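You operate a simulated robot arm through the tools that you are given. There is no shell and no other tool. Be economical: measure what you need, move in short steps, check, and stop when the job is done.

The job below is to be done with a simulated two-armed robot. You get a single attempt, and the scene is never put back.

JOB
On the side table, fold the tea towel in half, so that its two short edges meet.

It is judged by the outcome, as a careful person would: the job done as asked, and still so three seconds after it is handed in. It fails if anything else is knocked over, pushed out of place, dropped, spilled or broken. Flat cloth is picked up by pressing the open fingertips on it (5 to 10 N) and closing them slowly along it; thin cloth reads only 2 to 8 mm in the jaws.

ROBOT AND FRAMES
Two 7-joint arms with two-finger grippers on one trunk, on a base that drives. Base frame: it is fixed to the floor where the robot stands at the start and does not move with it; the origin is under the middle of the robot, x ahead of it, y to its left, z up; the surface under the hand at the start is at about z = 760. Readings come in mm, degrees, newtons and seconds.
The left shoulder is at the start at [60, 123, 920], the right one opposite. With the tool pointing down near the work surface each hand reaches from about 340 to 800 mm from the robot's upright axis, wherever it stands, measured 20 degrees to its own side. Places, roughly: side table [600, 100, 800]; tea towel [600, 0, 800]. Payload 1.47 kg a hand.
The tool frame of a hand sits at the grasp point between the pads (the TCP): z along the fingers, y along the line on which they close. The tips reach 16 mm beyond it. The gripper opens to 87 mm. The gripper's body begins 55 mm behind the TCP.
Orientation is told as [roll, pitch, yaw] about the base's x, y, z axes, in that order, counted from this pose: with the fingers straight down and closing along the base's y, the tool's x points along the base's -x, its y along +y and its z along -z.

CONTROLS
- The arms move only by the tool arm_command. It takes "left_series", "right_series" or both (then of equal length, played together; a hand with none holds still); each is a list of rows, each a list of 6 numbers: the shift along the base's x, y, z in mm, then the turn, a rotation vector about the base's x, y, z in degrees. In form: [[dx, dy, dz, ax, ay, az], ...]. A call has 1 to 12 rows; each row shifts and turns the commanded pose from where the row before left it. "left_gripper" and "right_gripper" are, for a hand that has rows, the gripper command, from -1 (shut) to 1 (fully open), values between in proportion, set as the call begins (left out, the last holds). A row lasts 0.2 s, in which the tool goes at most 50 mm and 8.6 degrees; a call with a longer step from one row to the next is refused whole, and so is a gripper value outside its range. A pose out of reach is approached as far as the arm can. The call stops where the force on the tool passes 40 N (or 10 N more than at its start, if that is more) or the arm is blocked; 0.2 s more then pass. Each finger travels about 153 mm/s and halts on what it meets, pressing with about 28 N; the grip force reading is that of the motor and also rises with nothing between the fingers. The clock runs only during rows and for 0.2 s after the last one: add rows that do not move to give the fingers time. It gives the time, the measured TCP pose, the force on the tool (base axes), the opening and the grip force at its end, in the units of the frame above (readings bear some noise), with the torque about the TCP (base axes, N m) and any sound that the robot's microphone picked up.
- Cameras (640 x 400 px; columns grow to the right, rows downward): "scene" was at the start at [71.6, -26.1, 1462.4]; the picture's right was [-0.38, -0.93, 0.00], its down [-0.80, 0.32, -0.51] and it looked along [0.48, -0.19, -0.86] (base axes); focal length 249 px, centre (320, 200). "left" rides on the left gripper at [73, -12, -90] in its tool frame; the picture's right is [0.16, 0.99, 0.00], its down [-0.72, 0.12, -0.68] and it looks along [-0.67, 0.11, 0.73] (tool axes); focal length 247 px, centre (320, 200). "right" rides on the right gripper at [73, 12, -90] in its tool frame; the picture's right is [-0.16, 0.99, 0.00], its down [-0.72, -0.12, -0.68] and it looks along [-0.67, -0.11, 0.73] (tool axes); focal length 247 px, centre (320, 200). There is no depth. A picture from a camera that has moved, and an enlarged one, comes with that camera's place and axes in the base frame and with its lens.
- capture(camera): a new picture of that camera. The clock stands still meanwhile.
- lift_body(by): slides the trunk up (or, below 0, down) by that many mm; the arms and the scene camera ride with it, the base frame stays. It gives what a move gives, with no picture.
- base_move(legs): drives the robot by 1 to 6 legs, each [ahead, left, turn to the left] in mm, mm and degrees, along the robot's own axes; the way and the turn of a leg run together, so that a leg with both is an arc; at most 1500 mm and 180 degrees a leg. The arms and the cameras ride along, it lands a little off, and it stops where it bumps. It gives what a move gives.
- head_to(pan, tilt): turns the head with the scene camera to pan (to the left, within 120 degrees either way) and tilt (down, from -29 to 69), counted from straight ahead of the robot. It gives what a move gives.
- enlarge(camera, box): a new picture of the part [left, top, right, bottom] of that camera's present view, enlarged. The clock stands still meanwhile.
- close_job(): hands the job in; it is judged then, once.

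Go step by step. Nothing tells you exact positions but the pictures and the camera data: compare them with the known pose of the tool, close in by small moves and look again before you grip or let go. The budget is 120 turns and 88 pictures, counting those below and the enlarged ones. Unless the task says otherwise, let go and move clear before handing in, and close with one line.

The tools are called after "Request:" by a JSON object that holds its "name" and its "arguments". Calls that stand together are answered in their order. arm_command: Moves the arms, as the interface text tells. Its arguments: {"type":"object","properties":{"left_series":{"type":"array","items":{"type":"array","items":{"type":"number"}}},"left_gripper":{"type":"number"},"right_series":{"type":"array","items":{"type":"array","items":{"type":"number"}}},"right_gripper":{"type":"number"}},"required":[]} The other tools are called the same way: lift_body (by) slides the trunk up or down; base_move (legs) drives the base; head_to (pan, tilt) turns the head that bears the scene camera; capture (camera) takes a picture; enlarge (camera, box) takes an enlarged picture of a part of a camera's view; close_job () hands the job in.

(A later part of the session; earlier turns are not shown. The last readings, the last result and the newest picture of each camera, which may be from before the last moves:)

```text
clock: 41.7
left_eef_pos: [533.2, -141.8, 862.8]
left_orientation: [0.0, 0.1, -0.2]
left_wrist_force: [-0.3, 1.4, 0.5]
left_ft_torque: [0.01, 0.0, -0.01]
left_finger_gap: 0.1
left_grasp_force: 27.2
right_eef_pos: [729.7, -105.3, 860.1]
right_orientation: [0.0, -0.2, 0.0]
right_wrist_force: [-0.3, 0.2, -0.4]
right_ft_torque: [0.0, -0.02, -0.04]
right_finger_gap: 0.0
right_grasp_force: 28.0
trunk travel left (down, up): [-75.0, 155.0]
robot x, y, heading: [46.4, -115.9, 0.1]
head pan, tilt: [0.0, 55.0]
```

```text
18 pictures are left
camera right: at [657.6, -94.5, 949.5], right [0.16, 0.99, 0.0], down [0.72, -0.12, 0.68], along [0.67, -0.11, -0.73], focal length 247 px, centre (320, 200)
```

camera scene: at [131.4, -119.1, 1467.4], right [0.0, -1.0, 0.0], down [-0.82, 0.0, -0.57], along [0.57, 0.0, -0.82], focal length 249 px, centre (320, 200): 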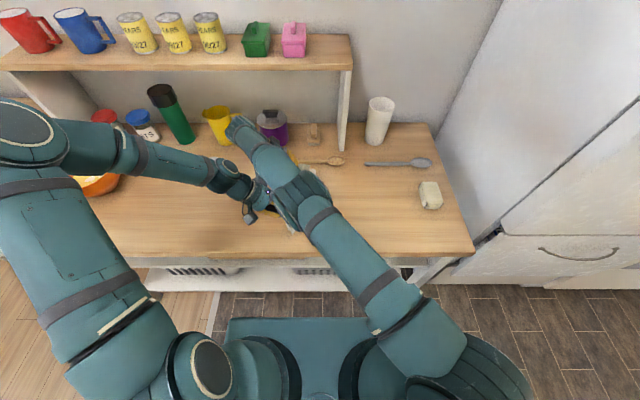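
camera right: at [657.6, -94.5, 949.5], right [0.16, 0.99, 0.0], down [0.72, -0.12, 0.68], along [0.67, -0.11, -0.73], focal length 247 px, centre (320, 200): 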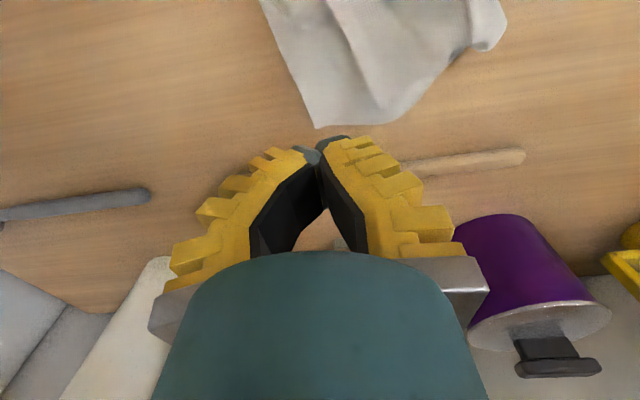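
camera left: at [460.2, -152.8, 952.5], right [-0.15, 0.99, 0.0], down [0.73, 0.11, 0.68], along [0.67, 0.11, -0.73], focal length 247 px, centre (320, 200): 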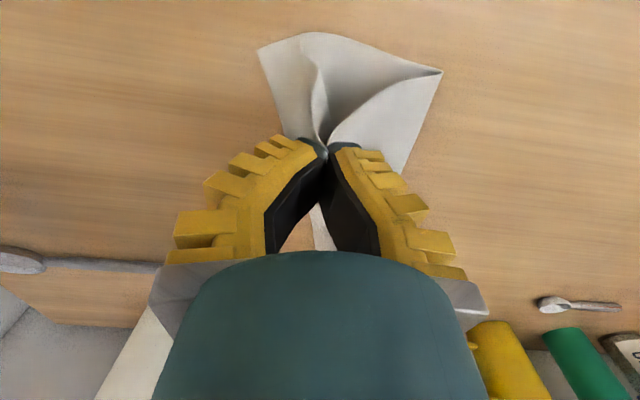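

The right grip slipped off; the left still holds. I move the right hand away and look from above.

Request:
{"name": "arm_command", "arguments": {"right_series": [[0, -20, 30, 0, 0, 0], [-20, -35, 20, 0, 0, 0], [-20, -40, 0, 0, 0, 0], [-20, -40, 0, 0, 0, 0], [-20, -40, 0, 0, 0, 0], [0, 0, 0, 0, 0, 0]]}}

Request:
{"name": "capture", "arguments": {"camera": "scene"}}

```text
clock: 43.1
left_eef_pos: [532.9, -141.1, 863.5]
left_orientation: [0.0, 0.2, -0.2]
left_wrist_force: [-0.5, 0.2, -0.6]
left_ft_torque: [-0.02, -0.03, -0.03]
left_finger_gap: 0.0
left_grasp_force: 28.0
right_eef_pos: [648.0, -280.4, 910.6]
right_orientation: [0.1, -0.1, -0.1]
right_wrist_force: [0.0, 0.1, -0.1]
right_ft_torque: [-0.02, 0.01, -0.01]
right_finger_gap: 0.1
right_grasp_force: 28.2
trunk travel left (down, up): [-75.0, 155.0]
robot x, y, heading: [49.6, -114.8, -0.2]
head pan, tilt: [0.0, 55.0]
```

```text
17 pictures are left
camera scene: at [131.1, -118.1, 1467.4], right [0.0, -1.0, 0.0], down [-0.82, 0.0, -0.57], along [0.57, 0.0, -0.82], focal length 249 px, centre (320, 200)
```

scene: 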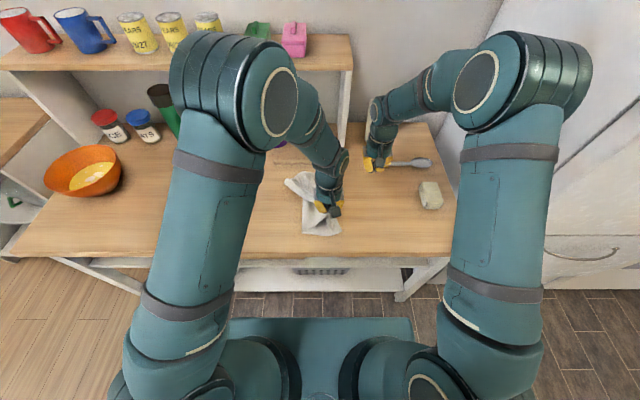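

I'll reset: carry the left-held corner back toward +y to open the towel out, then straighten it and refold cleanly.

Request:
{"name": "arm_command", "arguments": {"left_series": [[0, 20, 20, 0, 0, 0], [0, 30, 20, 0, 0, 0], [-3, 35, 0, 0, 0, 0], [-5, 35, 0, 0, 0, 0], [-5, 35, 0, 0, 0, 0], [-5, 35, -20, 0, 0, 0], [-5, 30, -35, 0, 0, 0], [0, 25, -35, 0, 0, 0], [0, 10, -20, 0, 0, 0], [0, 0, 0, 0, 0, 0]]}}

Request:
{"name": "enlarge", "arguments": {"camera": "scene", "box": [220, 140, 380, 260]}}

```text
clock: 45.3
left_eef_pos: [508.5, 115.4, 792.9]
left_orientation: [0.0, 0.2, -0.3]
left_wrist_force: [-0.4, -0.3, -0.4]
left_ft_torque: [0.01, -0.01, -0.01]
left_finger_gap: 0.4
left_grasp_force: 28.0
right_eef_pos: [648.2, -280.1, 911.2]
right_orientation: [0.0, -0.1, -0.2]
right_wrist_force: [-0.2, 0.3, 0.0]
right_ft_torque: [0.05, 0.01, 0.04]
right_finger_gap: 0.0
right_grasp_force: 27.7
trunk travel left (down, up): [-75.0, 155.0]
robot x, y, heading: [49.5, -118.1, -0.1]
head pan, tilt: [0.0, 55.0]
```

```text
3.33 times, centred on (300, 200) of scene
camera zoom: at [130.8, -118.7, 1467.5], right [0.0, -1.0, 0.0], down [-0.82, 0.0, -0.57], along [0.57, 0.0, -0.82], focal length 829 px, centre (387, 200)
```

zoom: 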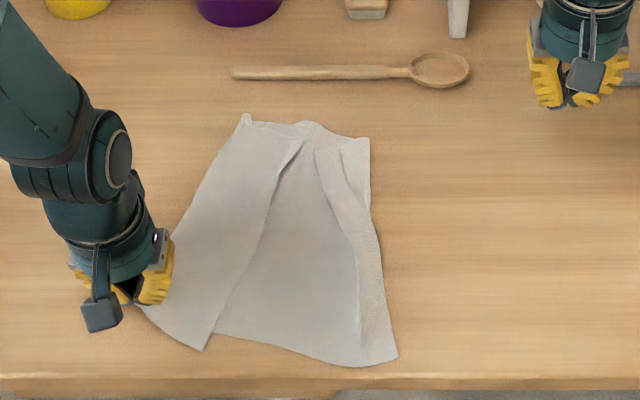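

The view is clear: the towel is mostly open, with its left strip folded back on top. I lift the held point so the strip hangs, then lower moving toward -y so it drapes outward to +y.

Request:
{"name": "arm_command", "arguments": {"left_series": [[0, -5, 25, 0, 0, 0], [0, -5, 25, 0, 0, 0], [0, -5, 25, 0, 0, 0], [0, -5, 20, 0, 0, 0], [0, 0, 0, 0, 0, 0], [0, -8, -10, 0, 0, 0], [0, -12, -15, 0, 0, 0], [0, -12, -20, 0, 0, 0], [0, -12, -25, 0, 0, 0], [0, -10, -22, 0, 0, 0], [0, 0, 0, 0, 0, 0]]}}

Request:
{"name": "enlarge", "arguments": {"camera": "scene", "box": [220, 140, 380, 260]}}

```text
clock: 47.7
left_eef_pos: [509.0, 39.6, 798.3]
left_orientation: [-0.1, 0.1, -0.3]
left_wrist_force: [0.1, -0.1, 0.1]
left_ft_torque: [0.01, 0.0, 0.0]
left_finger_gap: 0.0
left_grasp_force: 28.1
right_eef_pos: [648.0, -281.4, 910.0]
right_orientation: [0.0, -0.1, -0.1]
right_wrist_force: [0.4, 0.5, -0.3]
right_ft_torque: [0.0, -0.01, 0.01]
right_finger_gap: 0.1
right_grasp_force: 27.7
trunk travel left (down, up): [-75.0, 155.0]
robot x, y, heading: [48.4, -116.5, 0.0]
head pan, tilt: [0.0, 55.0]
```

```text
3.33 times, centred on (300, 200) of scene
camera zoom: at [130.7, -118.5, 1467.5], right [0.0, -1.0, 0.0], down [-0.82, 0.0, -0.57], along [0.57, 0.0, -0.82], focal length 829 px, centre (387, 200)
```

zoom: 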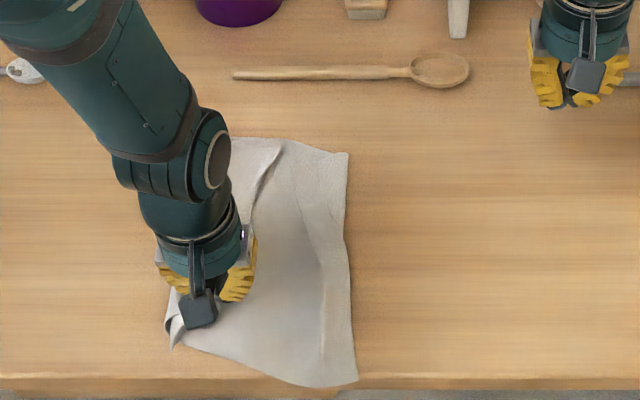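

Request:
{"name": "arm_command", "arguments": {"left_series": [[0, 0, -8, 0, 0, 0], [0, 0, 0, 0, 0, 0]], "left_gripper": -0.4}}

Request:
{"name": "arm_command", "arguments": {"left_series": [[0, 0, 40, 0, 0, 0], [0, 0, 45, 0, 0, 0], [-10, 45, 0, 0, 0, 0], [-10, 45, 0, 0, 0, 0], [-10, 45, 0, 0, 0, 0], [-10, 45, 0, 0, 0, 0], [0, 0, 0, 0, 0, 0]]}}

Request:
{"name": "enlarge", "arguments": {"camera": "scene", "box": [220, 150, 380, 260]}}

```text
clock: 48.3
left_eef_pos: [509.4, 40.0, 787.9]
left_orientation: [0.0, 0.2, -0.2]
left_wrist_force: [-0.4, 0.2, 0.9]
left_ft_torque: [-0.02, 0.0, 0.02]
left_finger_gap: 32.4
left_grasp_force: 5.2
right_eef_pos: [647.6, -281.1, 910.4]
right_orientation: [0.0, -0.1, -0.1]
right_wrist_force: [0.1, -0.4, -0.1]
right_ft_torque: [-0.01, 0.0, 0.02]
right_finger_gap: 0.1
right_grasp_force: 28.2
trunk travel left (down, up): [-75.0, 155.0]
robot x, y, heading: [48.3, -117.1, -0.2]
head pan, tilt: [0.0, 55.0]
```

```text
clock: 49.9
left_eef_pos: [468.8, 217.4, 874.0]
left_orientation: [0.1, 0.2, -0.4]
left_wrist_force: [0.2, 0.5, -0.3]
left_ft_torque: [0.02, 0.01, -0.01]
left_finger_gap: 32.7
left_grasp_force: 4.3
right_eef_pos: [647.7, -281.4, 910.1]
right_orientation: [-0.1, -0.1, -0.2]
right_wrist_force: [-0.3, -0.8, -0.1]
right_ft_torque: [0.0, 0.01, 0.0]
right_finger_gap: 0.0
right_grasp_force: 27.8
trunk travel left (down, up): [-75.0, 155.0]
robot x, y, heading: [51.5, -117.2, -0.2]
head pan, tilt: [0.0, 55.0]
```

```text
3.64 times, centred on (300, 205) of scene
camera zoom: at [131.0, -119.1, 1467.4], right [0.0, -1.0, 0.0], down [-0.82, 0.0, -0.57], along [0.57, 0.0, -0.82], focal length 904 px, centre (393, 182)
```

zoom: 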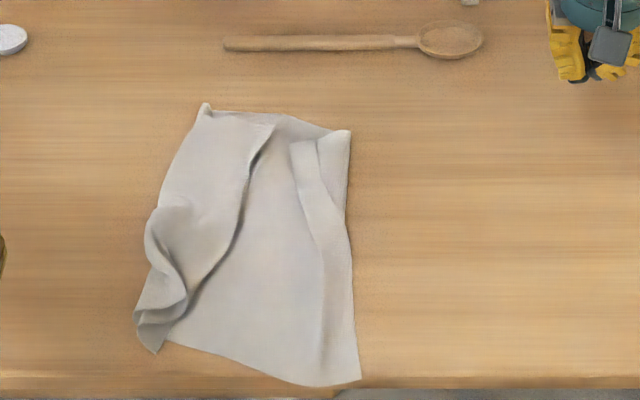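

I need the layer topology, so one closer look at the towel.

Request:
{"name": "enlarge", "arguments": {"camera": "scene", "box": [254, 174, 326, 258]}}

```text
4.76 times, centred on (290, 216) of scene
camera zoom: at [131.0, -119.1, 1467.4], right [0.0, -1.0, 0.0], down [-0.82, 0.0, -0.57], along [0.57, 0.0, -0.82], focal length 1184 px, centre (463, 124)
```

zoom: 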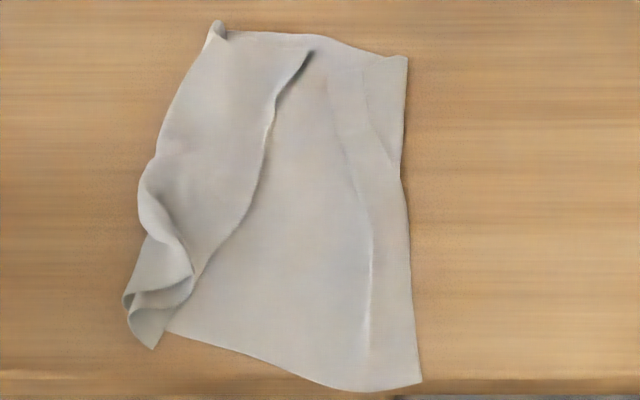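

The right edge is the true short edge with mild ridges, and the left part is a Z-pleat with the left short edge at y≈70–105. I'll pinch both short edges at their middles and pull apart along y to flatten it.

Request:
{"name": "arm_command", "arguments": {"left_series": [[20, -28, 0, 0, 0, 0], [20, -28, 0, 0, 0, 0], [20, -28, -15, 0, 0, 0], [20, -28, -30, 0, 0, 0], [19, -25, -35, 0, 0, 0], [0, 0, 0, 0, 0, 0], [0, 0, 0, 0, 0, 0]], "right_series": [[-15, 38, 0, 0, 0, 0], [-15, 38, 0, 0, 0, 0], [-14, 38, -15, 0, 0, 0], [-14, 37, -25, 0, 0, 0], [-14, 37, -30, 0, 0, 0], [-14, 37, -35, 0, 0, 0], [0, 0, 0, 0, 0, 0]], "left_gripper": -0.48, "right_gripper": -0.48}}

Request:
{"name": "arm_command", "arguments": {"left_series": [[0, 0, -10, 0, 0, 0], [0, 0, -3, 0, 0, 0], [0, 0, -2, 0, 0, 0], [0, 0, 0, 0, 0, 0]], "right_series": [[0, 0, -15, 0, 0, 0], [0, 0, -6, 0, 0, 0], [0, 0, -2, 0, 0, 0], [0, 0, 0, 0, 0, 0]]}}

Request:
{"name": "capture", "arguments": {"camera": "left"}}

```text
refused: row 6 steps farther than a row can; nothing moved
```

```text
clock: 50.9
left_eef_pos: [468.5, 218.4, 857.5]
left_orientation: [0.0, 0.3, -0.1]
left_wrist_force: [0.7, 0.1, -0.7]
left_ft_torque: [0.02, 0.02, 0.01]
left_finger_gap: 32.3
left_grasp_force: 4.2
right_eef_pos: [648.3, -279.8, 887.8]
right_orientation: [0.0, -0.1, -0.2]
right_wrist_force: [0.3, 0.1, -1.1]
right_ft_torque: [-0.05, -0.02, -0.02]
right_finger_gap: 0.0
right_grasp_force: 28.1
trunk travel left (down, up): [-75.0, 155.0]
robot x, y, heading: [49.7, -116.8, -0.1]
head pan, tilt: [0.0, 55.0]
```

```text
12 pictures are left
camera left: at [396.8, 207.3, 947.4], right [-0.15, 0.99, 0.0], down [0.73, 0.11, 0.68], along [0.67, 0.11, -0.73], focal length 247 px, centre (320, 200)
```

left: 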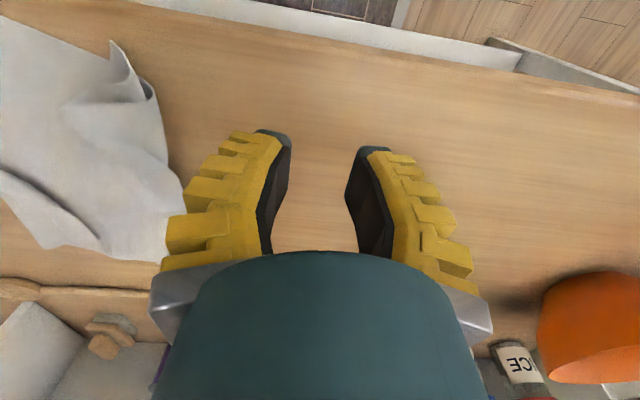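

Request:
{"name": "arm_command", "arguments": {"left_series": [[20, -27, 0, 0, 0, 0], [20, -27, 0, 0, 0, 0], [20, -27, -10, 0, 0, 0], [20, -27, -15, 0, 0, 0], [20, -28, -15, 0, 0, 0], [0, 0, -17, 0, 0, 0], [0, 0, 0, 0, 0, 0]], "right_series": [[-14, 37, 0, 0, 0, 0], [-14, 37, 0, 0, 0, 0], [-14, 37, -10, 0, 0, 0], [-14, 37, -20, 0, 0, 0], [-14, 37, -25, 0, 0, 0], [-14, 37, -28, 0, 0, 0], [0, 0, 0, 0, 0, 0]], "left_gripper": -0.48, "right_gripper": -0.48}}

Request:
{"name": "arm_command", "arguments": {"left_series": [[0, 0, -8, 0, 0, 0], [0, 0, -6, 0, 0, 0], [0, 0, -2, 0, 0, 0], [0, 0, 0, 0, 0, 0]], "right_series": [[0, 0, -14, 0, 0, 0], [0, 0, -8, 0, 0, 0], [0, 0, -3, 0, 0, 0], [0, 0, 0, 0, 0, 0]]}}

```text
clock: 52.5
left_eef_pos: [568.3, 83.3, 800.2]
left_orientation: [0.0, 0.2, -0.3]
left_wrist_force: [0.3, -0.9, 0.8]
left_ft_torque: [-0.03, 0.03, -0.02]
left_finger_gap: 28.8
left_grasp_force: 4.2
right_eef_pos: [564.9, -58.3, 803.2]
right_orientation: [0.0, -0.1, -0.2]
right_wrist_force: [-0.5, 0.6, -0.4]
right_ft_torque: [0.02, 0.04, -0.01]
right_finger_gap: 29.2
right_grasp_force: 4.8
trunk travel left (down, up): [-75.0, 155.0]
robot x, y, heading: [49.8, -115.2, -0.2]
head pan, tilt: [0.0, 55.0]
```

```text
clock: 53.5
left_eef_pos: [569.2, 83.3, 785.1]
left_orientation: [0.1, 0.2, -0.3]
left_wrist_force: [0.4, 0.1, 0.4]
left_ft_torque: [0.0, -0.02, 0.02]
left_finger_gap: 24.1
left_grasp_force: 6.8
right_eef_pos: [566.4, -58.6, 779.4]
right_orientation: [0.0, 0.0, -0.1]
right_wrist_force: [0.7, -0.3, -0.7]
right_ft_torque: [0.01, -0.01, 0.02]
right_finger_gap: 23.6
right_grasp_force: 7.1
trunk travel left (down, up): [-75.0, 155.0]
robot x, y, heading: [50.2, -115.5, 0.1]
head pan, tilt: [0.0, 55.0]
```

Request:
{"name": "arm_command", "arguments": {"left_series": [[0, 0, -2, 0, 0, 0], [0, 0, -2, 0, 0, 0], [0, 0, 0, 0, 0, 0]], "right_series": [[0, 0, -1.5, 0, 0, 0], [0, 0, -1, 0, 0, 0], [0, 0, 0, 0, 0, 0]]}}

```text
clock: 54.3
left_eef_pos: [569.6, 84.1, 781.9]
left_orientation: [0.0, 0.2, -0.3]
left_wrist_force: [0.1, 0.9, 0.9]
left_ft_torque: [-0.01, -0.01, 0.0]
left_finger_gap: 23.7
left_grasp_force: 7.6
right_eef_pos: [565.4, -59.7, 776.5]
right_orientation: [0.0, 0.0, -0.1]
right_wrist_force: [0.8, -0.2, 0.8]
right_ft_torque: [0.0, -0.01, 0.01]
right_finger_gap: 23.7
right_grasp_force: 7.4
trunk travel left (down, up): [-75.0, 155.0]
robot x, y, heading: [49.5, -117.5, 0.1]
head pan, tilt: [0.0, 55.0]
```

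Request:
{"name": "arm_command", "arguments": {"left_series": [[0, 0, -2, 0, 0, 0], [0, 0, -1.5, 0, 0, 0], [0, 0, 0, 0, 0, 0]], "right_series": [[0, 0, -1, 0, 0, 0], [0, 0, -0.5, 0, 0, 0], [0, 0, 0, 0, 0, 0]]}}

```text
clock: 55.1
left_eef_pos: [568.1, 82.8, 778.5]
left_orientation: [0.1, 0.1, -0.1]
left_wrist_force: [-0.4, -0.7, 1.2]
left_ft_torque: [-0.04, 0.02, 0.02]
left_finger_gap: 29.1
left_grasp_force: 4.4
right_eef_pos: [564.8, -58.5, 776.5]
right_orientation: [0.0, -0.1, -0.1]
right_wrist_force: [0.0, 1.1, 5.6]
right_ft_torque: [0.14, -0.04, 0.02]
right_finger_gap: 24.3
right_grasp_force: 7.3
trunk travel left (down, up): [-75.0, 155.0]
robot x, y, heading: [50.0, -116.8, 0.2]
head pan, tilt: [0.0, 55.0]
```

Request:
{"name": "arm_command", "arguments": {"left_series": [[0, 0, -1.3, 0, 0, 0], [0, 0, 0, 0, 0, 0]], "right_series": [[0, 0, -0.3, 0, 0, 0], [0, 0, 0, 0, 0, 0]], "left_gripper": -0.58, "right_gripper": -0.58}}

Request:
{"name": "arm_command", "arguments": {"left_series": [[0, 0, -0.3, 0, 0, 0]], "right_series": [[0, 0, 0, 0, 0, 0]], "left_gripper": -0.7, "right_gripper": -0.7}}

Request:
{"name": "arm_command", "arguments": {"left_series": [[0, 0, 0, 0, 0, 0]], "right_series": [[0, 0, 0, 0, 0, 0]], "left_gripper": -0.82, "right_gripper": -0.82}}

Request:
{"name": "arm_command", "arguments": {"left_series": [[0, 0, 0, 0, 0, 0], [0, 0, 0, 0, 0, 0]], "right_series": [[0, 0, 0, 0, 0, 0], [0, 0, 0, 0, 0, 0]], "left_gripper": -1, "right_gripper": -1}}

```text
clock: 55.7
left_eef_pos: [569.3, 83.8, 777.2]
left_orientation: [0.1, 0.2, -0.2]
left_wrist_force: [0.1, -0.3, 2.1]
left_ft_torque: [-0.02, 0.0, 0.01]
left_finger_gap: 19.8
left_grasp_force: 6.9
right_eef_pos: [565.7, -58.5, 775.4]
right_orientation: [0.0, -0.1, -0.1]
right_wrist_force: [0.8, -0.4, 5.6]
right_ft_torque: [0.01, 0.0, 0.03]
right_finger_gap: 22.2
right_grasp_force: 2.6
trunk travel left (down, up): [-75.0, 155.0]
robot x, y, heading: [46.3, -113.6, -0.4]
head pan, tilt: [0.0, 55.0]
```

```text
clock: 56.1
left_eef_pos: [568.0, 84.4, 777.7]
left_orientation: [0.0, 0.1, -0.2]
left_wrist_force: [-0.4, 2.1, 4.5]
left_ft_torque: [-0.08, 0.02, -0.02]
left_finger_gap: 17.1
left_grasp_force: 4.3
right_eef_pos: [565.5, -58.6, 776.5]
right_orientation: [0.0, -0.1, -0.1]
right_wrist_force: [0.3, 1.2, 3.8]
right_ft_torque: [0.07, 0.01, 0.04]
right_finger_gap: 14.9
right_grasp_force: 7.1
trunk travel left (down, up): [-75.0, 155.0]
robot x, y, heading: [54.2, -117.9, 0.2]
head pan, tilt: [0.0, 55.0]
```

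```text
clock: 56.5
left_eef_pos: [569.7, 83.4, 777.2]
left_orientation: [-0.1, 0.2, -0.2]
left_wrist_force: [0.8, -0.4, 0.8]
left_ft_torque: [0.0, 0.02, 0.0]
left_finger_gap: 9.7
left_grasp_force: 7.8
right_eef_pos: [565.6, -58.2, 775.9]
right_orientation: [0.1, 0.0, -0.1]
right_wrist_force: [1.3, -1.3, 6.1]
right_ft_torque: [0.06, -0.01, 0.03]
right_finger_gap: 12.1
right_grasp_force: 3.9
trunk travel left (down, up): [-75.0, 155.0]
robot x, y, heading: [48.7, -119.6, -0.3]
head pan, tilt: [0.0, 55.0]
```

```text
clock: 57.1
left_eef_pos: [569.0, 83.3, 776.7]
left_orientation: [0.1, 0.2, -0.3]
left_wrist_force: [0.0, -1.2, 1.1]
left_ft_torque: [0.0, 0.0, 0.02]
left_finger_gap: 0.2
left_grasp_force: 22.5
right_eef_pos: [565.6, -59.6, 775.0]
right_orientation: [0.0, -0.1, 0.0]
right_wrist_force: [-0.3, 0.6, 6.4]
right_ft_torque: [0.03, 0.01, 0.02]
right_finger_gap: 0.0
right_grasp_force: 28.2
trunk travel left (down, up): [-75.0, 155.0]
robot x, y, heading: [51.6, -120.8, -0.1]
head pan, tilt: [0.0, 55.0]
```

Both jaws closed. I raise slightly and pull apart along y.

Request:
{"name": "arm_command", "arguments": {"left_series": [[0, 0, 15, 0, 0, 0], [0, 5, 15, 0, 0, 0], [0, 8, 0, 0, 0, 0], [0, 8, 0, 0, 0, 0], [0, 8, 0, 0, 0, 0], [0, 8, 0, 0, 0, 0], [0, 8, 0, 0, 0, 0], [0, 0, 0, 0, 0, 0]], "right_series": [[0, 0, 15, 0, 0, 0], [0, -5, 15, 0, 0, 0], [0, -15, 0, 0, 0, 0], [0, -15, 0, 0, 0, 0], [0, -15, 0, 0, 0, 0], [0, -15, 0, 0, 0, 0], [0, -15, 0, 0, 0, 0], [0, 0, 0, 0, 0, 0]]}}

Request:
{"name": "enlarge", "arguments": {"camera": "scene", "box": [220, 150, 380, 260]}}

```text
clock: 58.9
left_eef_pos: [570.5, 126.9, 807.1]
left_orientation: [-0.1, 0.2, -0.3]
left_wrist_force: [-1.9, -22.6, 0.3]
left_ft_torque: [-0.39, 0.02, 0.02]
left_finger_gap: 0.1
left_grasp_force: 27.9
right_eef_pos: [564.0, -135.8, 807.2]
right_orientation: [0.2, -0.1, 0.0]
right_wrist_force: [0.8, 24.1, -0.3]
right_ft_torque: [0.36, 0.0, -0.29]
right_finger_gap: 0.1
right_grasp_force: 28.1
trunk travel left (down, up): [-75.0, 155.0]
robot x, y, heading: [50.3, -116.5, -0.0]
head pan, tilt: [0.0, 55.0]
```

```text
3.64 times, centred on (300, 205) of scene
camera zoom: at [130.9, -118.5, 1467.4], right [0.0, -1.0, 0.0], down [-0.82, 0.0, -0.57], along [0.57, 0.0, -0.82], focal length 904 px, centre (393, 182)
```

zoom: 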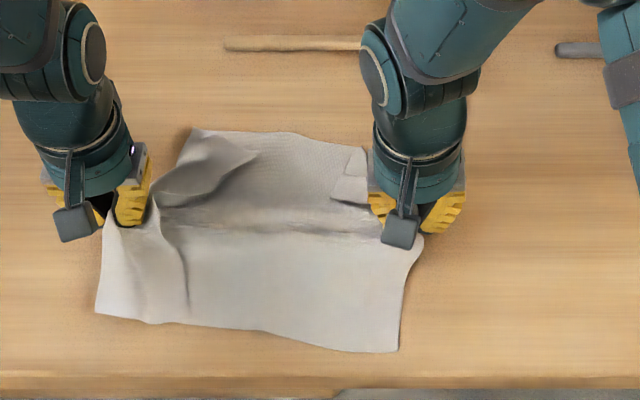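

The towel is stretched open and flat. I lower it, release both hands, and lift away.

Request:
{"name": "arm_command", "arguments": {"left_series": [[0, -1, -10, 0, 0, 0], [0, 0, -10, 0, 0, 0], [0, 0, -6, 0, 0, 0], [0, 0, 0, 0, 0, 0]], "right_series": [[0, 2, -10, 0, 0, 0], [0, 0, -10, 0, 0, 0], [0, 0, -6, 0, 0, 0], [0, 0, 0, 0, 0, 0]]}}

Request:
{"name": "arm_command", "arguments": {"left_series": [[0, 0, 0, 0, 0, 0], [0, 0, 2, 0, 0, 0], [0, 0, 40, 0, 0, 0], [0, 0, 45, 0, 0, 0], [-10, 45, 0, 0, 0, 0], [-10, 45, 0, 0, 0, 0], [0, 0, 0, 0, 0, 0]], "right_series": [[0, 0, 0, 0, 0, 0], [0, 0, 2, 0, 0, 0], [0, 0, 40, 0, 0, 0], [0, 0, 45, 0, 0, 0], [0, -45, 0, 0, 0, 0], [0, -45, 0, 0, 0, 0], [0, 0, 0, 0, 0, 0]], "left_gripper": -0.2, "right_gripper": -0.2}}

Request:
{"name": "enlarge", "arguments": {"camera": "scene", "box": [220, 150, 380, 260]}}

```text
clock: 59.9
left_eef_pos: [569.9, 127.6, 778.3]
left_orientation: [0.0, 0.2, -0.4]
left_wrist_force: [-1.4, -19.5, 2.0]
left_ft_torque: [-0.38, 0.03, 0.05]
left_finger_gap: 0.0
left_grasp_force: 28.3
right_eef_pos: [565.7, -135.3, 779.5]
right_orientation: [0.0, -0.1, -0.1]
right_wrist_force: [1.7, 19.7, 0.6]
right_ft_torque: [0.27, -0.03, -0.26]
right_finger_gap: 0.0
right_grasp_force: 27.8
trunk travel left (down, up): [-75.0, 155.0]
robot x, y, heading: [53.0, -120.5, -0.1]
head pan, tilt: [0.0, 55.0]
```

```text
clock: 61.5
left_eef_pos: [549.2, 218.0, 866.4]
left_orientation: [0.0, 0.2, -0.2]
left_wrist_force: [-0.6, 0.5, -0.3]
left_ft_torque: [-0.01, 0.01, -0.02]
left_finger_gap: 40.7
left_grasp_force: 4.1
right_eef_pos: [564.7, -225.4, 869.0]
right_orientation: [-0.1, 0.0, -0.1]
right_wrist_force: [-0.1, 0.7, 0.1]
right_ft_torque: [0.01, 0.0, -0.02]
right_finger_gap: 40.9
right_grasp_force: 4.5
trunk travel left (down, up): [-75.0, 155.0]
robot x, y, heading: [48.3, -121.3, 0.1]
head pan, tilt: [0.0, 55.0]
```

```text
3.64 times, centred on (300, 205) of scene
camera zoom: at [131.2, -118.5, 1467.4], right [0.0, -1.0, 0.0], down [-0.82, 0.0, -0.57], along [0.57, 0.0, -0.82], focal length 904 px, centre (393, 182)
```

zoom: 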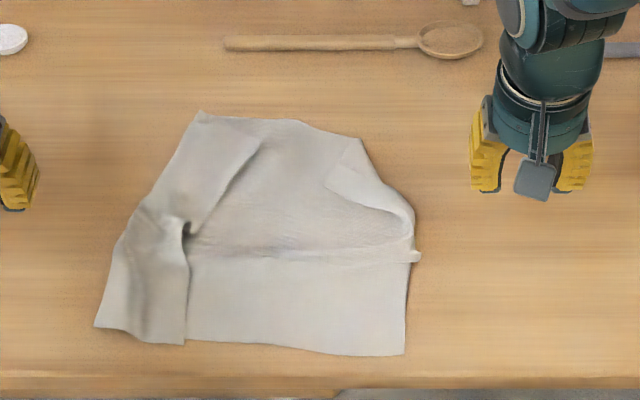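

The mid is stretched but a Z-pleat remains on the left and the far-right corner is flipped over. I repeat the stretch on the near corners first (left ~(495,110), right ~(470,-104)).

Request:
{"name": "arm_command", "arguments": {"left_series": [[-14, -28, 0, 0, 0, 0], [-14, -28, 0, 0, 0, 0], [-13, -27, -15, 0, 0, 0], [-13, -25, -25, 0, 0, 0], [0, 0, -30, 0, 0, 0], [0, 0, -10, 0, 0, 0], [0, 0, 0, 0, 0, 0]], "right_series": [[-24, 31, 0, 0, 0, 0], [-24, 30, 0, 0, 0, 0], [-24, 30, -15, 0, 0, 0], [-23, 30, -25, 0, 0, 0], [0, 0, -32, 0, 0, 0], [0, 0, -15, 0, 0, 0], [0, 0, 0, 0, 0, 0]], "left_gripper": -0.48, "right_gripper": -0.48}}

Request:
{"name": "arm_command", "arguments": {"left_series": [[0, 0, -4, 0, 0, 0], [0, 0, -2, 0, 0, 0], [0, 0, 0, 0, 0, 0]], "right_series": [[0, 0, -3, 0, 0, 0], [0, 0, -1, 0, 0, 0], [0, 0, 0, 0, 0, 0]]}}

```text
clock: 63.1
left_eef_pos: [496.3, 109.8, 786.1]
left_orientation: [0.0, 0.3, -0.3]
left_wrist_force: [-0.2, 0.9, 0.1]
left_ft_torque: [0.01, -0.05, 0.02]
left_finger_gap: 29.0
left_grasp_force: 4.4
right_eef_pos: [469.3, -104.6, 780.3]
right_orientation: [0.0, 0.0, -0.1]
right_wrist_force: [-1.1, 0.0, -0.6]
right_ft_torque: [0.0, 0.01, -0.02]
right_finger_gap: 26.1
right_grasp_force: 4.3
trunk travel left (down, up): [-75.0, 155.0]
robot x, y, heading: [49.1, -116.8, -0.0]
head pan, tilt: [0.0, 55.0]
```

```text
clock: 63.9
left_eef_pos: [494.1, 109.8, 779.7]
left_orientation: [0.0, 0.2, -0.2]
left_wrist_force: [-0.7, -0.8, -0.2]
left_ft_torque: [-0.01, 0.0, 0.0]
left_finger_gap: 28.9
left_grasp_force: 4.4
right_eef_pos: [470.8, -104.2, 776.1]
right_orientation: [0.0, -0.1, -0.2]
right_wrist_force: [0.7, -0.2, 10.7]
right_ft_torque: [-0.02, 0.0, 0.02]
right_finger_gap: 26.7
right_grasp_force: 2.2
trunk travel left (down, up): [-75.0, 155.0]
robot x, y, heading: [44.0, -118.5, -0.0]
head pan, tilt: [0.0, 55.0]
```

Request:
{"name": "arm_command", "arguments": {"left_series": [[0, 0, -2.5, 0, 0, 0], [0, 0, -1, 0, 0, 0], [0, 0, 0, 0, 0, 0]], "right_series": [[0, 0, 0.5, 0, 0, 0], [0, 0, 0, 0, 0, 0], [0, 0, 0, 0, 0, 0]]}}

Request:
{"name": "arm_command", "arguments": {"left_series": [[0, 0, 0, 0, 0, 0], [0, 0, 0, 0, 0, 0]], "right_series": [[0, 0, 0, 0, 0, 0], [0, 0, 0, 0, 0, 0]], "left_gripper": -0.58, "right_gripper": -0.58}}

Request:
{"name": "arm_command", "arguments": {"left_series": [[0, 0, 0, 0, 0, 0]], "right_series": [[0, 0, 0, 0, 0, 0]], "left_gripper": -0.7, "right_gripper": -0.7}}

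Request:
{"name": "arm_command", "arguments": {"left_series": [[0, 0, 0, 0, 0, 0]], "right_series": [[0, 0, 0, 0, 0, 0]], "left_gripper": -0.82, "right_gripper": -0.82}}

Request:
{"name": "arm_command", "arguments": {"left_series": [[0, 0, 0, 0, 0, 0], [0, 0, 0, 0, 0, 0]], "right_series": [[0, 0, 0, 0, 0, 0], [0, 0, 0, 0, 0, 0]], "left_gripper": -1, "right_gripper": -1}}

```text
clock: 64.7
left_eef_pos: [494.9, 109.6, 778.2]
left_orientation: [0.1, 0.1, -0.1]
left_wrist_force: [0.1, 0.8, 2.0]
left_ft_torque: [-0.02, -0.04, -0.05]
left_finger_gap: 25.9
left_grasp_force: 4.8
right_eef_pos: [468.6, -104.8, 775.8]
right_orientation: [0.0, -0.1, 0.0]
right_wrist_force: [0.2, -0.5, 11.0]
right_ft_torque: [0.02, 0.05, 0.03]
right_finger_gap: 26.5
right_grasp_force: 2.8
trunk travel left (down, up): [-75.0, 155.0]
robot x, y, heading: [50.9, -114.4, 0.1]
head pan, tilt: [0.0, 55.0]
```

```text
clock: 65.3
left_eef_pos: [493.9, 109.5, 778.4]
left_orientation: [-0.1, 0.1, -0.2]
left_wrist_force: [0.5, 0.6, 1.1]
left_ft_torque: [-0.02, 0.02, 0.0]
left_finger_gap: 21.7
left_grasp_force: 4.6
right_eef_pos: [470.8, -104.7, 776.5]
right_orientation: [0.0, -0.1, -0.1]
right_wrist_force: [-0.6, 0.6, 9.0]
right_ft_torque: [0.01, 0.05, 0.0]
right_finger_gap: 22.1
right_grasp_force: 3.2
trunk travel left (down, up): [-75.0, 155.0]
robot x, y, heading: [48.3, -116.8, 0.1]
head pan, tilt: [0.0, 55.0]
```

```text
clock: 65.7
left_eef_pos: [493.7, 109.8, 777.9]
left_orientation: [0.0, 0.2, -0.2]
left_wrist_force: [0.9, -0.4, 1.2]
left_ft_torque: [-0.02, 0.03, 0.0]
left_finger_gap: 16.8
left_grasp_force: 5.7
right_eef_pos: [469.9, -104.5, 775.6]
right_orientation: [0.0, -0.1, -0.1]
right_wrist_force: [-0.2, 0.3, 2.0]
right_ft_torque: [-0.01, 0.04, 0.01]
right_finger_gap: 15.1
right_grasp_force: 7.3
trunk travel left (down, up): [-75.0, 155.0]
robot x, y, heading: [50.2, -118.7, 0.1]
head pan, tilt: [0.0, 55.0]
```

```text
clock: 66.1
left_eef_pos: [493.7, 110.1, 777.2]
left_orientation: [-0.1, 0.2, -0.2]
left_wrist_force: [0.0, 0.1, 0.3]
left_ft_torque: [0.02, -0.04, 0.02]
left_finger_gap: 12.1
left_grasp_force: 5.4
right_eef_pos: [470.3, -104.6, 775.0]
right_orientation: [0.0, -0.1, 0.0]
right_wrist_force: [0.0, 0.6, 8.2]
right_ft_torque: [0.0, 0.0, 0.02]
right_finger_gap: 12.1
right_grasp_force: 4.3
trunk travel left (down, up): [-75.0, 155.0]
robot x, y, heading: [46.4, -122.4, 0.2]
head pan, tilt: [0.0, 55.0]
```

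```text
clock: 66.7
left_eef_pos: [494.0, 109.1, 777.3]
left_orientation: [0.0, 0.2, -0.2]
left_wrist_force: [0.0, -0.2, 0.2]
left_ft_torque: [-0.02, -0.01, 0.02]
left_finger_gap: 0.0
left_grasp_force: 20.4
right_eef_pos: [470.1, -103.7, 776.5]
right_orientation: [0.1, -0.2, 0.0]
right_wrist_force: [-0.5, 0.7, 4.5]
right_ft_torque: [0.03, 0.01, -0.03]
right_finger_gap: 0.0
right_grasp_force: 30.1
trunk travel left (down, up): [-75.0, 155.0]
robot x, y, heading: [49.2, -116.6, 0.0]
head pan, tilt: [0.0, 55.0]
```

Request:
{"name": "arm_command", "arguments": {"left_series": [[0, 0, 15, 0, 0, 0], [0, 3, 15, 0, 0, 0], [0, 7, 5, 0, 0, 0], [0, 7, 0, 0, 0, 0], [0, 7, 0, 0, 0, 0], [0, 0, 0, 0, 0, 0]], "right_series": [[0, 0, 15, 0, 0, 0], [0, -3, 15, 0, 0, 0], [0, -7, 5, 0, 0, 0], [0, -7, 0, 0, 0, 0], [0, -7, 0, 0, 0, 0], [0, 0, 0, 0, 0, 0]]}}

Request:
{"name": "arm_command", "arguments": {"left_series": [[0, 5, 0, 0, 0, 0], [0, 5, 0, 0, 0, 0], [0, 0, 0, 0, 0, 0]], "right_series": [[0, -5, 0, 0, 0, 0], [0, -5, 0, 0, 0, 0], [0, 0, 0, 0, 0, 0]]}}

```text
clock: 68.1
left_eef_pos: [494.8, 133.5, 813.7]
left_orientation: [0.0, 0.2, -0.3]
left_wrist_force: [0.1, 0.1, -0.4]
left_ft_torque: [-0.02, 0.01, 0.02]
left_finger_gap: 0.0
left_grasp_force: 21.9
right_eef_pos: [470.5, -130.0, 811.0]
right_orientation: [0.0, -0.1, -0.1]
right_wrist_force: [0.4, 0.5, -0.5]
right_ft_torque: [0.0, 0.01, -0.01]
right_finger_gap: 0.0
right_grasp_force: 27.9
trunk travel left (down, up): [-75.0, 155.0]
robot x, y, heading: [50.8, -119.0, 0.1]
head pan, tilt: [0.0, 55.0]
```

```text
clock: 68.9
left_eef_pos: [495.7, 144.6, 813.3]
left_orientation: [0.0, 0.2, -0.2]
left_wrist_force: [-0.5, -0.4, 0.3]
left_ft_torque: [0.02, -0.03, -0.02]
left_finger_gap: 2.9
left_grasp_force: 29.8
right_eef_pos: [471.3, -138.4, 810.0]
right_orientation: [0.0, -0.1, -0.1]
right_wrist_force: [-0.1, -0.1, -0.2]
right_ft_torque: [0.0, 0.02, 0.0]
right_finger_gap: 0.0
right_grasp_force: 27.8
trunk travel left (down, up): [-75.0, 155.0]
robot x, y, heading: [52.1, -116.7, -0.1]
head pan, tilt: [0.0, 55.0]
```

Request:
{"name": "arm_command", "arguments": {"left_series": [[0, 4, 0, 0, 0, 0], [0, 4, 0, 0, 0, 0], [0, 0, 0, 0, 0, 0]], "right_series": [[0, -4, 0, 0, 0, 0], [0, -4, 0, 0, 0, 0], [0, 0, 0, 0, 0, 0]]}}

Request:
{"name": "enlarge", "arguments": {"camera": "scene", "box": [220, 150, 380, 260]}}

```text
clock: 69.7
left_eef_pos: [495.0, 152.4, 812.6]
left_orientation: [0.0, 0.2, -0.2]
left_wrist_force: [-0.4, -0.3, 0.4]
left_ft_torque: [0.05, 0.02, -0.02]
left_finger_gap: 2.1
left_grasp_force: 29.8
right_eef_pos: [469.1, -147.6, 811.5]
right_orientation: [0.0, -0.1, -0.1]
right_wrist_force: [0.6, 0.3, 0.4]
right_ft_torque: [0.01, -0.03, 0.01]
right_finger_gap: 0.0
right_grasp_force: 27.7
trunk travel left (down, up): [-75.0, 155.0]
robot x, y, heading: [50.5, -120.5, -0.1]
head pan, tilt: [0.0, 55.0]
```

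```text
3.64 times, centred on (300, 205) of scene
camera zoom: at [130.9, -118.6, 1467.4], right [0.0, -1.0, 0.0], down [-0.82, 0.0, -0.57], along [0.57, 0.0, -0.82], focal length 904 px, centre (393, 182)
```

zoom: 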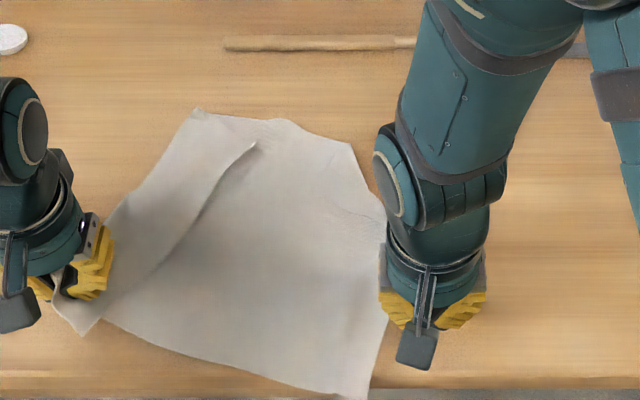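

The right hand slipped off and the left still holds the near-left corner. I'll pin the near-right area with the closed right fingertips and pull the left corner out along the near edge until it is taut.

Request:
{"name": "arm_command", "arguments": {"right_series": [[-5, 20, 10, 0, 0, 0], [-5, 27, 0, 0, 0, 0], [-5, 27, -15, 0, 0, 0], [0, 0, -18, 0, 0, 0], [0, 0, -6, 0, 0, 0], [0, 0, -4, 0, 0, 0], [0, 0, -2, 0, 0, 0], [0, 0, 0, 0, 0, 0]]}}

```text
clock: 71.5
left_eef_pos: [494.9, 150.8, 811.8]
left_orientation: [0.0, 0.1, -0.2]
left_wrist_force: [-0.3, -0.7, -0.3]
left_ft_torque: [0.0, 0.0, 0.01]
left_finger_gap: 2.5
left_grasp_force: 29.9
right_eef_pos: [454.2, -73.1, 775.3]
right_orientation: [-0.1, -0.1, -0.1]
right_wrist_force: [0.0, 0.7, 1.2]
right_ft_torque: [0.0, -0.01, 0.05]
right_finger_gap: 0.0
right_grasp_force: 28.1
trunk travel left (down, up): [-75.0, 155.0]
robot x, y, heading: [49.7, -119.9, -0.0]
head pan, tilt: [0.0, 55.0]
```

Request:
{"name": "arm_command", "arguments": {"right_series": [[0, 0, -2, 0, 0, 0], [0, 0, -1.5, 0, 0, 0], [0, 0, 0, 0, 0, 0], [0, 0, 0, 0, 0, 0], [0, 0, 0, 0, 0, 0], [0, 0, 0, 0, 0, 0], [0, 0, 0, 0, 0, 0]], "left_series": [[0, 0, -5, 0, 0, 0], [0, 0, -5, 0, 0, 0], [2, 8, -5, 0, 0, 0], [2, 8, 0, 0, 0, 0], [2, 8, 0, 0, 0, 0], [2, 8, 0, 0, 0, 0], [0, 0, 0, 0, 0, 0]]}}

```text
clock: 72.6
left_eef_pos: [497.0, 168.8, 797.6]
left_orientation: [0.0, 0.3, -0.2]
left_wrist_force: [0.3, -2.2, 0.6]
left_ft_torque: [-0.05, 0.01, 0.03]
left_finger_gap: 2.1
left_grasp_force: 30.4
right_eef_pos: [455.3, -70.6, 773.7]
right_orientation: [0.1, -0.4, -0.1]
right_wrist_force: [-3.5, 0.1, 21.0]
right_ft_torque: [0.01, 0.16, -0.04]
right_finger_gap: 0.0
right_grasp_force: 28.1
trunk travel left (down, up): [-75.0, 155.0]
robot x, y, heading: [48.8, -118.8, -0.1]
head pan, tilt: [0.0, 55.0]
stopped in row 5 (right hand): the force on the tool passed its limit at 41 N (the readings are from after the stop); the commanded pose is now the measured one
```

Request:
{"name": "arm_command", "arguments": {"left_series": [[2, 6, 0, 0, 0, 0], [2, 6, 0, 0, 0, 0], [1, 5, 0, 0, 0, 0], [1, 5, 0, 0, 0, 0], [0, 0, 0, 0, 0, 0]]}}

Request:
{"name": "arm_command", "arguments": {"left_series": [[2, 6, 0, 0, 0, 0], [2, 6, 0, 0, 0, 0], [1, 5, 0, 0, 0, 0], [1, 5, 0, 0, 0, 0], [0, 0, 0, 0, 0, 0]]}}

```text
clock: 73.8
left_eef_pos: [503.7, 191.0, 799.1]
left_orientation: [0.0, 0.2, -0.3]
left_wrist_force: [-1.7, -14.4, -0.5]
left_ft_torque: [-0.25, 0.03, 0.04]
left_finger_gap: 0.2
left_grasp_force: 28.3
right_eef_pos: [456.4, -71.0, 773.9]
right_orientation: [0.2, -0.4, -0.1]
right_wrist_force: [4.5, 13.2, 30.8]
right_ft_torque: [0.06, 0.12, -0.04]
right_finger_gap: 0.1
right_grasp_force: 28.5
trunk travel left (down, up): [-75.0, 155.0]
robot x, y, heading: [50.7, -116.2, -0.1]
head pan, tilt: [0.0, 55.0]
```

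```text
clock: 75.0
left_eef_pos: [510.6, 211.0, 798.1]
left_orientation: [-0.1, 0.3, -0.2]
left_wrist_force: [-3.5, -23.1, -2.7]
left_ft_torque: [-0.38, 0.03, 0.28]
left_finger_gap: 0.0
left_grasp_force: 28.0
right_eef_pos: [456.4, -71.4, 775.2]
right_orientation: [0.2, -0.4, -0.1]
right_wrist_force: [6.6, 18.0, 32.6]
right_ft_torque: [0.12, 0.09, -0.13]
right_finger_gap: 0.4
right_grasp_force: 28.1
trunk travel left (down, up): [-75.0, 155.0]
robot x, y, heading: [55.7, -117.9, -0.0]
head pan, tilt: [0.0, 55.0]
```

Taut now, so the near side is straight. I ease, lower, release the left, lift the right, and look.

Request:
{"name": "arm_command", "arguments": {"left_series": [[-1, -4, -5, 0, 0, 0], [0, 0, -10, 0, 0, 0], [0, 0, -4, 0, 0, 0], [0, 0, 0, 0, 0, 0]]}}

Request:
{"name": "arm_command", "arguments": {"left_series": [[0, 0, 0, 0, 0, 0], [0, 0, 2, 0, 0, 0], [0, 0, 40, 0, 0, 0], [0, 0, 45, 0, 0, 0], [-20, 40, 0, 0, 0, 0], [-20, 40, 0, 0, 0, 0], [0, 0, 0, 0, 0, 0]], "right_series": [[0, 0, 0, 0, 0, 0], [0, 0, 5, 0, 0, 0], [0, 0, 40, 0, 0, 0], [0, 0, 45, 0, 0, 0], [0, -45, 0, 0, 0, 0], [0, -45, 0, 0, 0, 0], [0, -40, 0, 0, 0, 0]], "left_gripper": -0.2}}

Request:
{"name": "enlarge", "arguments": {"camera": "scene", "box": [200, 150, 360, 260]}}

```text
clock: 76.0
left_eef_pos: [509.0, 209.4, 779.3]
left_orientation: [0.1, 0.3, -0.3]
left_wrist_force: [-2.2, -17.5, 3.1]
left_ft_torque: [-0.28, 0.07, 0.26]
left_finger_gap: 0.0
left_grasp_force: 27.9
right_eef_pos: [456.3, -71.3, 775.2]
right_orientation: [0.3, -0.4, 0.0]
right_wrist_force: [6.5, 17.1, 33.4]
right_ft_torque: [0.11, 0.09, -0.07]
right_finger_gap: 0.2
right_grasp_force: 27.9
trunk travel left (down, up): [-75.0, 155.0]
robot x, y, heading: [50.1, -117.3, -0.1]
head pan, tilt: [0.0, 55.0]
```

```text
clock: 77.6
left_eef_pos: [468.4, 288.7, 863.7]
left_orientation: [0.0, 0.2, -0.3]
left_wrist_force: [0.4, -0.5, -0.7]
left_ft_torque: [0.06, 0.0, 0.05]
left_finger_gap: 40.9
left_grasp_force: 4.1
right_eef_pos: [455.8, -205.1, 863.1]
right_orientation: [0.2, -0.1, -0.2]
right_wrist_force: [0.2, -0.2, 0.4]
right_ft_torque: [0.05, 0.0, 0.04]
right_finger_gap: 0.0
right_grasp_force: 27.4
trunk travel left (down, up): [-75.0, 155.0]
robot x, y, heading: [48.4, -117.4, -0.0]
head pan, tilt: [0.0, 55.0]
```

```text
3.64 times, centred on (280, 205) of scene
camera zoom: at [131.3, -120.0, 1467.4], right [0.0, -1.0, 0.0], down [-0.82, 0.0, -0.57], along [0.57, 0.0, -0.82], focal length 904 px, centre (466, 182)
```

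zoom: 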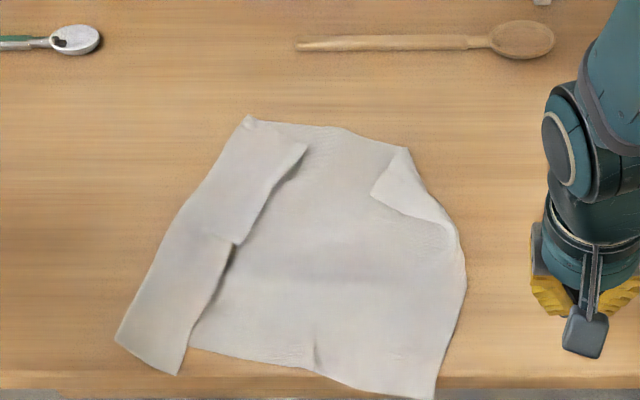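

Now it's clear: a ~70 mm strip at the left is simply folded over on top, and the far-right corner is flipped over (tip ≈(613,-31)). I flip the corner back first: pinch near its tip with the right hand.

Request:
{"name": "arm_command", "arguments": {"right_series": [[33, 31, 0, 0, 0, 0], [33, 31, 0, 0, 0, 0], [33, 32, 0, 0, 0, 0], [33, 32, -10, 0, 0, 0], [33, 32, -10, 0, 0, 0], [0, 0, -35, 0, 0, 0], [0, 0, -20, 0, 0, 0], [0, 0, -6, 0, 0, 0], [0, 0, 0, 0, 0, 0]], "right_gripper": -0.55}}

Request:
{"name": "arm_command", "arguments": {"right_series": [[0, 0, -2, 0, 0, 0], [0, 0, -1, 0, 0, 0], [0, 0, 0, 0, 0, 0]]}}

```text
clock: 79.6
left_eef_pos: [469.5, 289.5, 862.8]
left_orientation: [0.0, 0.3, -0.3]
left_wrist_force: [0.1, 0.9, -0.4]
left_ft_torque: [0.05, 0.04, 0.01]
left_finger_gap: 40.7
left_grasp_force: 3.8
right_eef_pos: [621.4, -46.0, 782.5]
right_orientation: [0.1, -0.1, -0.1]
right_wrist_force: [0.9, -0.8, -0.5]
right_ft_torque: [0.04, 0.01, 0.01]
right_finger_gap: 20.4
right_grasp_force: 6.8
trunk travel left (down, up): [-75.0, 155.0]
robot x, y, heading: [53.5, -117.1, 0.2]
head pan, tilt: [0.0, 55.0]
```

```text
clock: 80.4
left_eef_pos: [470.0, 289.1, 864.3]
left_orientation: [-0.1, 0.3, -0.3]
left_wrist_force: [0.3, 0.6, 0.9]
left_ft_torque: [-0.03, 0.01, 0.01]
left_finger_gap: 40.9
left_grasp_force: 4.1
right_eef_pos: [620.6, -44.8, 779.2]
right_orientation: [0.1, -0.2, -0.1]
right_wrist_force: [-0.1, 0.8, 1.0]
right_ft_torque: [-0.05, -0.02, 0.04]
right_finger_gap: 26.1
right_grasp_force: 4.1
trunk travel left (down, up): [-75.0, 155.0]
robot x, y, heading: [48.6, -120.3, -0.0]
head pan, tilt: [0.0, 55.0]
```

Request:
{"name": "arm_command", "arguments": {"right_series": [[0, 0, -1.5, 0, 0, 0], [0, 0, -0.5, 0, 0, 0], [0, 0, 0, 0, 0, 0]]}}

Request:
{"name": "arm_command", "arguments": {"right_series": [[0, 0, 0, 0, 0, 0]], "right_gripper": -0.68}}

Request:
{"name": "arm_command", "arguments": {"right_series": [[0, 0, 0, 0, 0, 0]], "right_gripper": -0.82}}

Request:
{"name": "arm_command", "arguments": {"right_series": [[0, 0, 0, 0, 0, 0], [0, 0, 0, 0, 0, 0], [0, 0, 15, 0, 0, 0], [3, -5, 20, 0, 0, 0], [7, -12, 12, 0, 0, 0], [8, -15, 0, 0, 0, 0], [8, -15, 0, 0, 0, 0], [8, -15, -5, 0, 0, 0], [8, -15, -12, 0, 0, 0], [6, -12, -15, 0, 0, 0], [0, 0, -5, 0, 0, 0], [0, 0, 0, 0, 0, 0]], "right_gripper": -1}}

Request:
{"name": "capture", "arguments": {"camera": "right"}}

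```text
clock: 81.2
left_eef_pos: [469.0, 289.0, 863.0]
left_orientation: [0.0, 0.3, -0.3]
left_wrist_force: [-0.3, 0.5, -0.6]
left_ft_torque: [0.02, 0.03, 0.03]
left_finger_gap: 40.7
left_grasp_force: 4.3
right_eef_pos: [620.2, -43.4, 775.9]
right_orientation: [0.1, -0.3, -0.1]
right_wrist_force: [0.4, 0.1, 7.9]
right_ft_torque: [-0.06, 0.07, 0.0]
right_finger_gap: 23.5
right_grasp_force: 3.7
trunk travel left (down, up): [-75.0, 155.0]
robot x, y, heading: [48.8, -117.1, -0.1]
head pan, tilt: [0.0, 55.0]
```

```text
clock: 81.6
left_eef_pos: [468.0, 289.3, 864.8]
left_orientation: [0.1, 0.3, -0.3]
left_wrist_force: [0.6, -0.2, -0.4]
left_ft_torque: [0.0, 0.02, -0.03]
left_finger_gap: 40.6
left_grasp_force: 4.2
right_eef_pos: [619.9, -44.4, 777.1]
right_orientation: [0.2, -0.2, -0.1]
right_wrist_force: [-0.2, -1.3, 4.3]
right_ft_torque: [-0.08, 0.02, 0.02]
right_finger_gap: 16.0
right_grasp_force: 7.2
trunk travel left (down, up): [-75.0, 155.0]
robot x, y, heading: [47.7, -118.1, -0.2]
head pan, tilt: [0.0, 55.0]
```

```text
clock: 82.0
left_eef_pos: [469.6, 289.4, 864.4]
left_orientation: [0.0, 0.2, -0.3]
left_wrist_force: [-0.2, 0.8, 0.3]
left_ft_torque: [-0.01, -0.02, 0.0]
left_finger_gap: 40.5
left_grasp_force: 4.2
right_eef_pos: [620.1, -44.8, 777.0]
right_orientation: [0.1, -0.2, -0.1]
right_wrist_force: [-0.8, 1.1, 5.4]
right_ft_torque: [-0.02, 0.06, 0.01]
right_finger_gap: 12.3
right_grasp_force: 4.0
trunk travel left (down, up): [-75.0, 155.0]
robot x, y, heading: [48.8, -122.0, 0.1]
head pan, tilt: [0.0, 55.0]
```

```text
clock: 84.6
left_eef_pos: [470.0, 288.0, 863.2]
left_orientation: [0.0, 0.3, -0.4]
left_wrist_force: [0.3, -0.2, 0.7]
left_ft_torque: [0.0, 0.01, 0.02]
left_finger_gap: 40.7
left_grasp_force: 4.4
right_eef_pos: [668.7, -131.6, 787.5]
right_orientation: [0.1, -0.1, -0.1]
right_wrist_force: [-0.7, 0.4, -0.1]
right_ft_torque: [-0.01, 0.02, 0.02]
right_finger_gap: 0.0
right_grasp_force: 27.8
trunk travel left (down, up): [-75.0, 155.0]
robot x, y, heading: [49.3, -116.5, -0.0]
head pan, tilt: [0.0, 55.0]
```

```text
7 pictures are left
camera right: at [596.5, -122.6, 876.4], right [0.16, 0.99, 0.0], down [0.72, -0.12, 0.68], along [0.67, -0.11, -0.73], focal length 247 px, centre (320, 200)
```

right: 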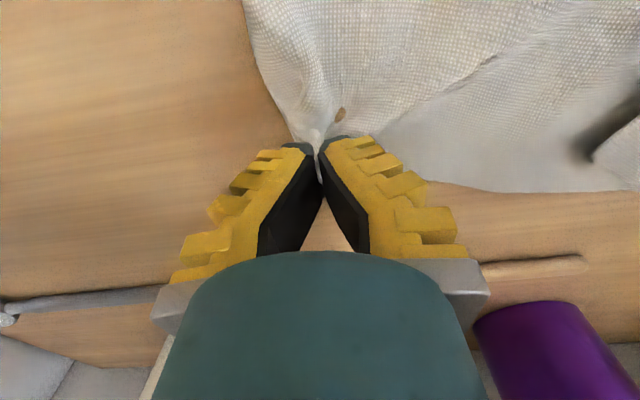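

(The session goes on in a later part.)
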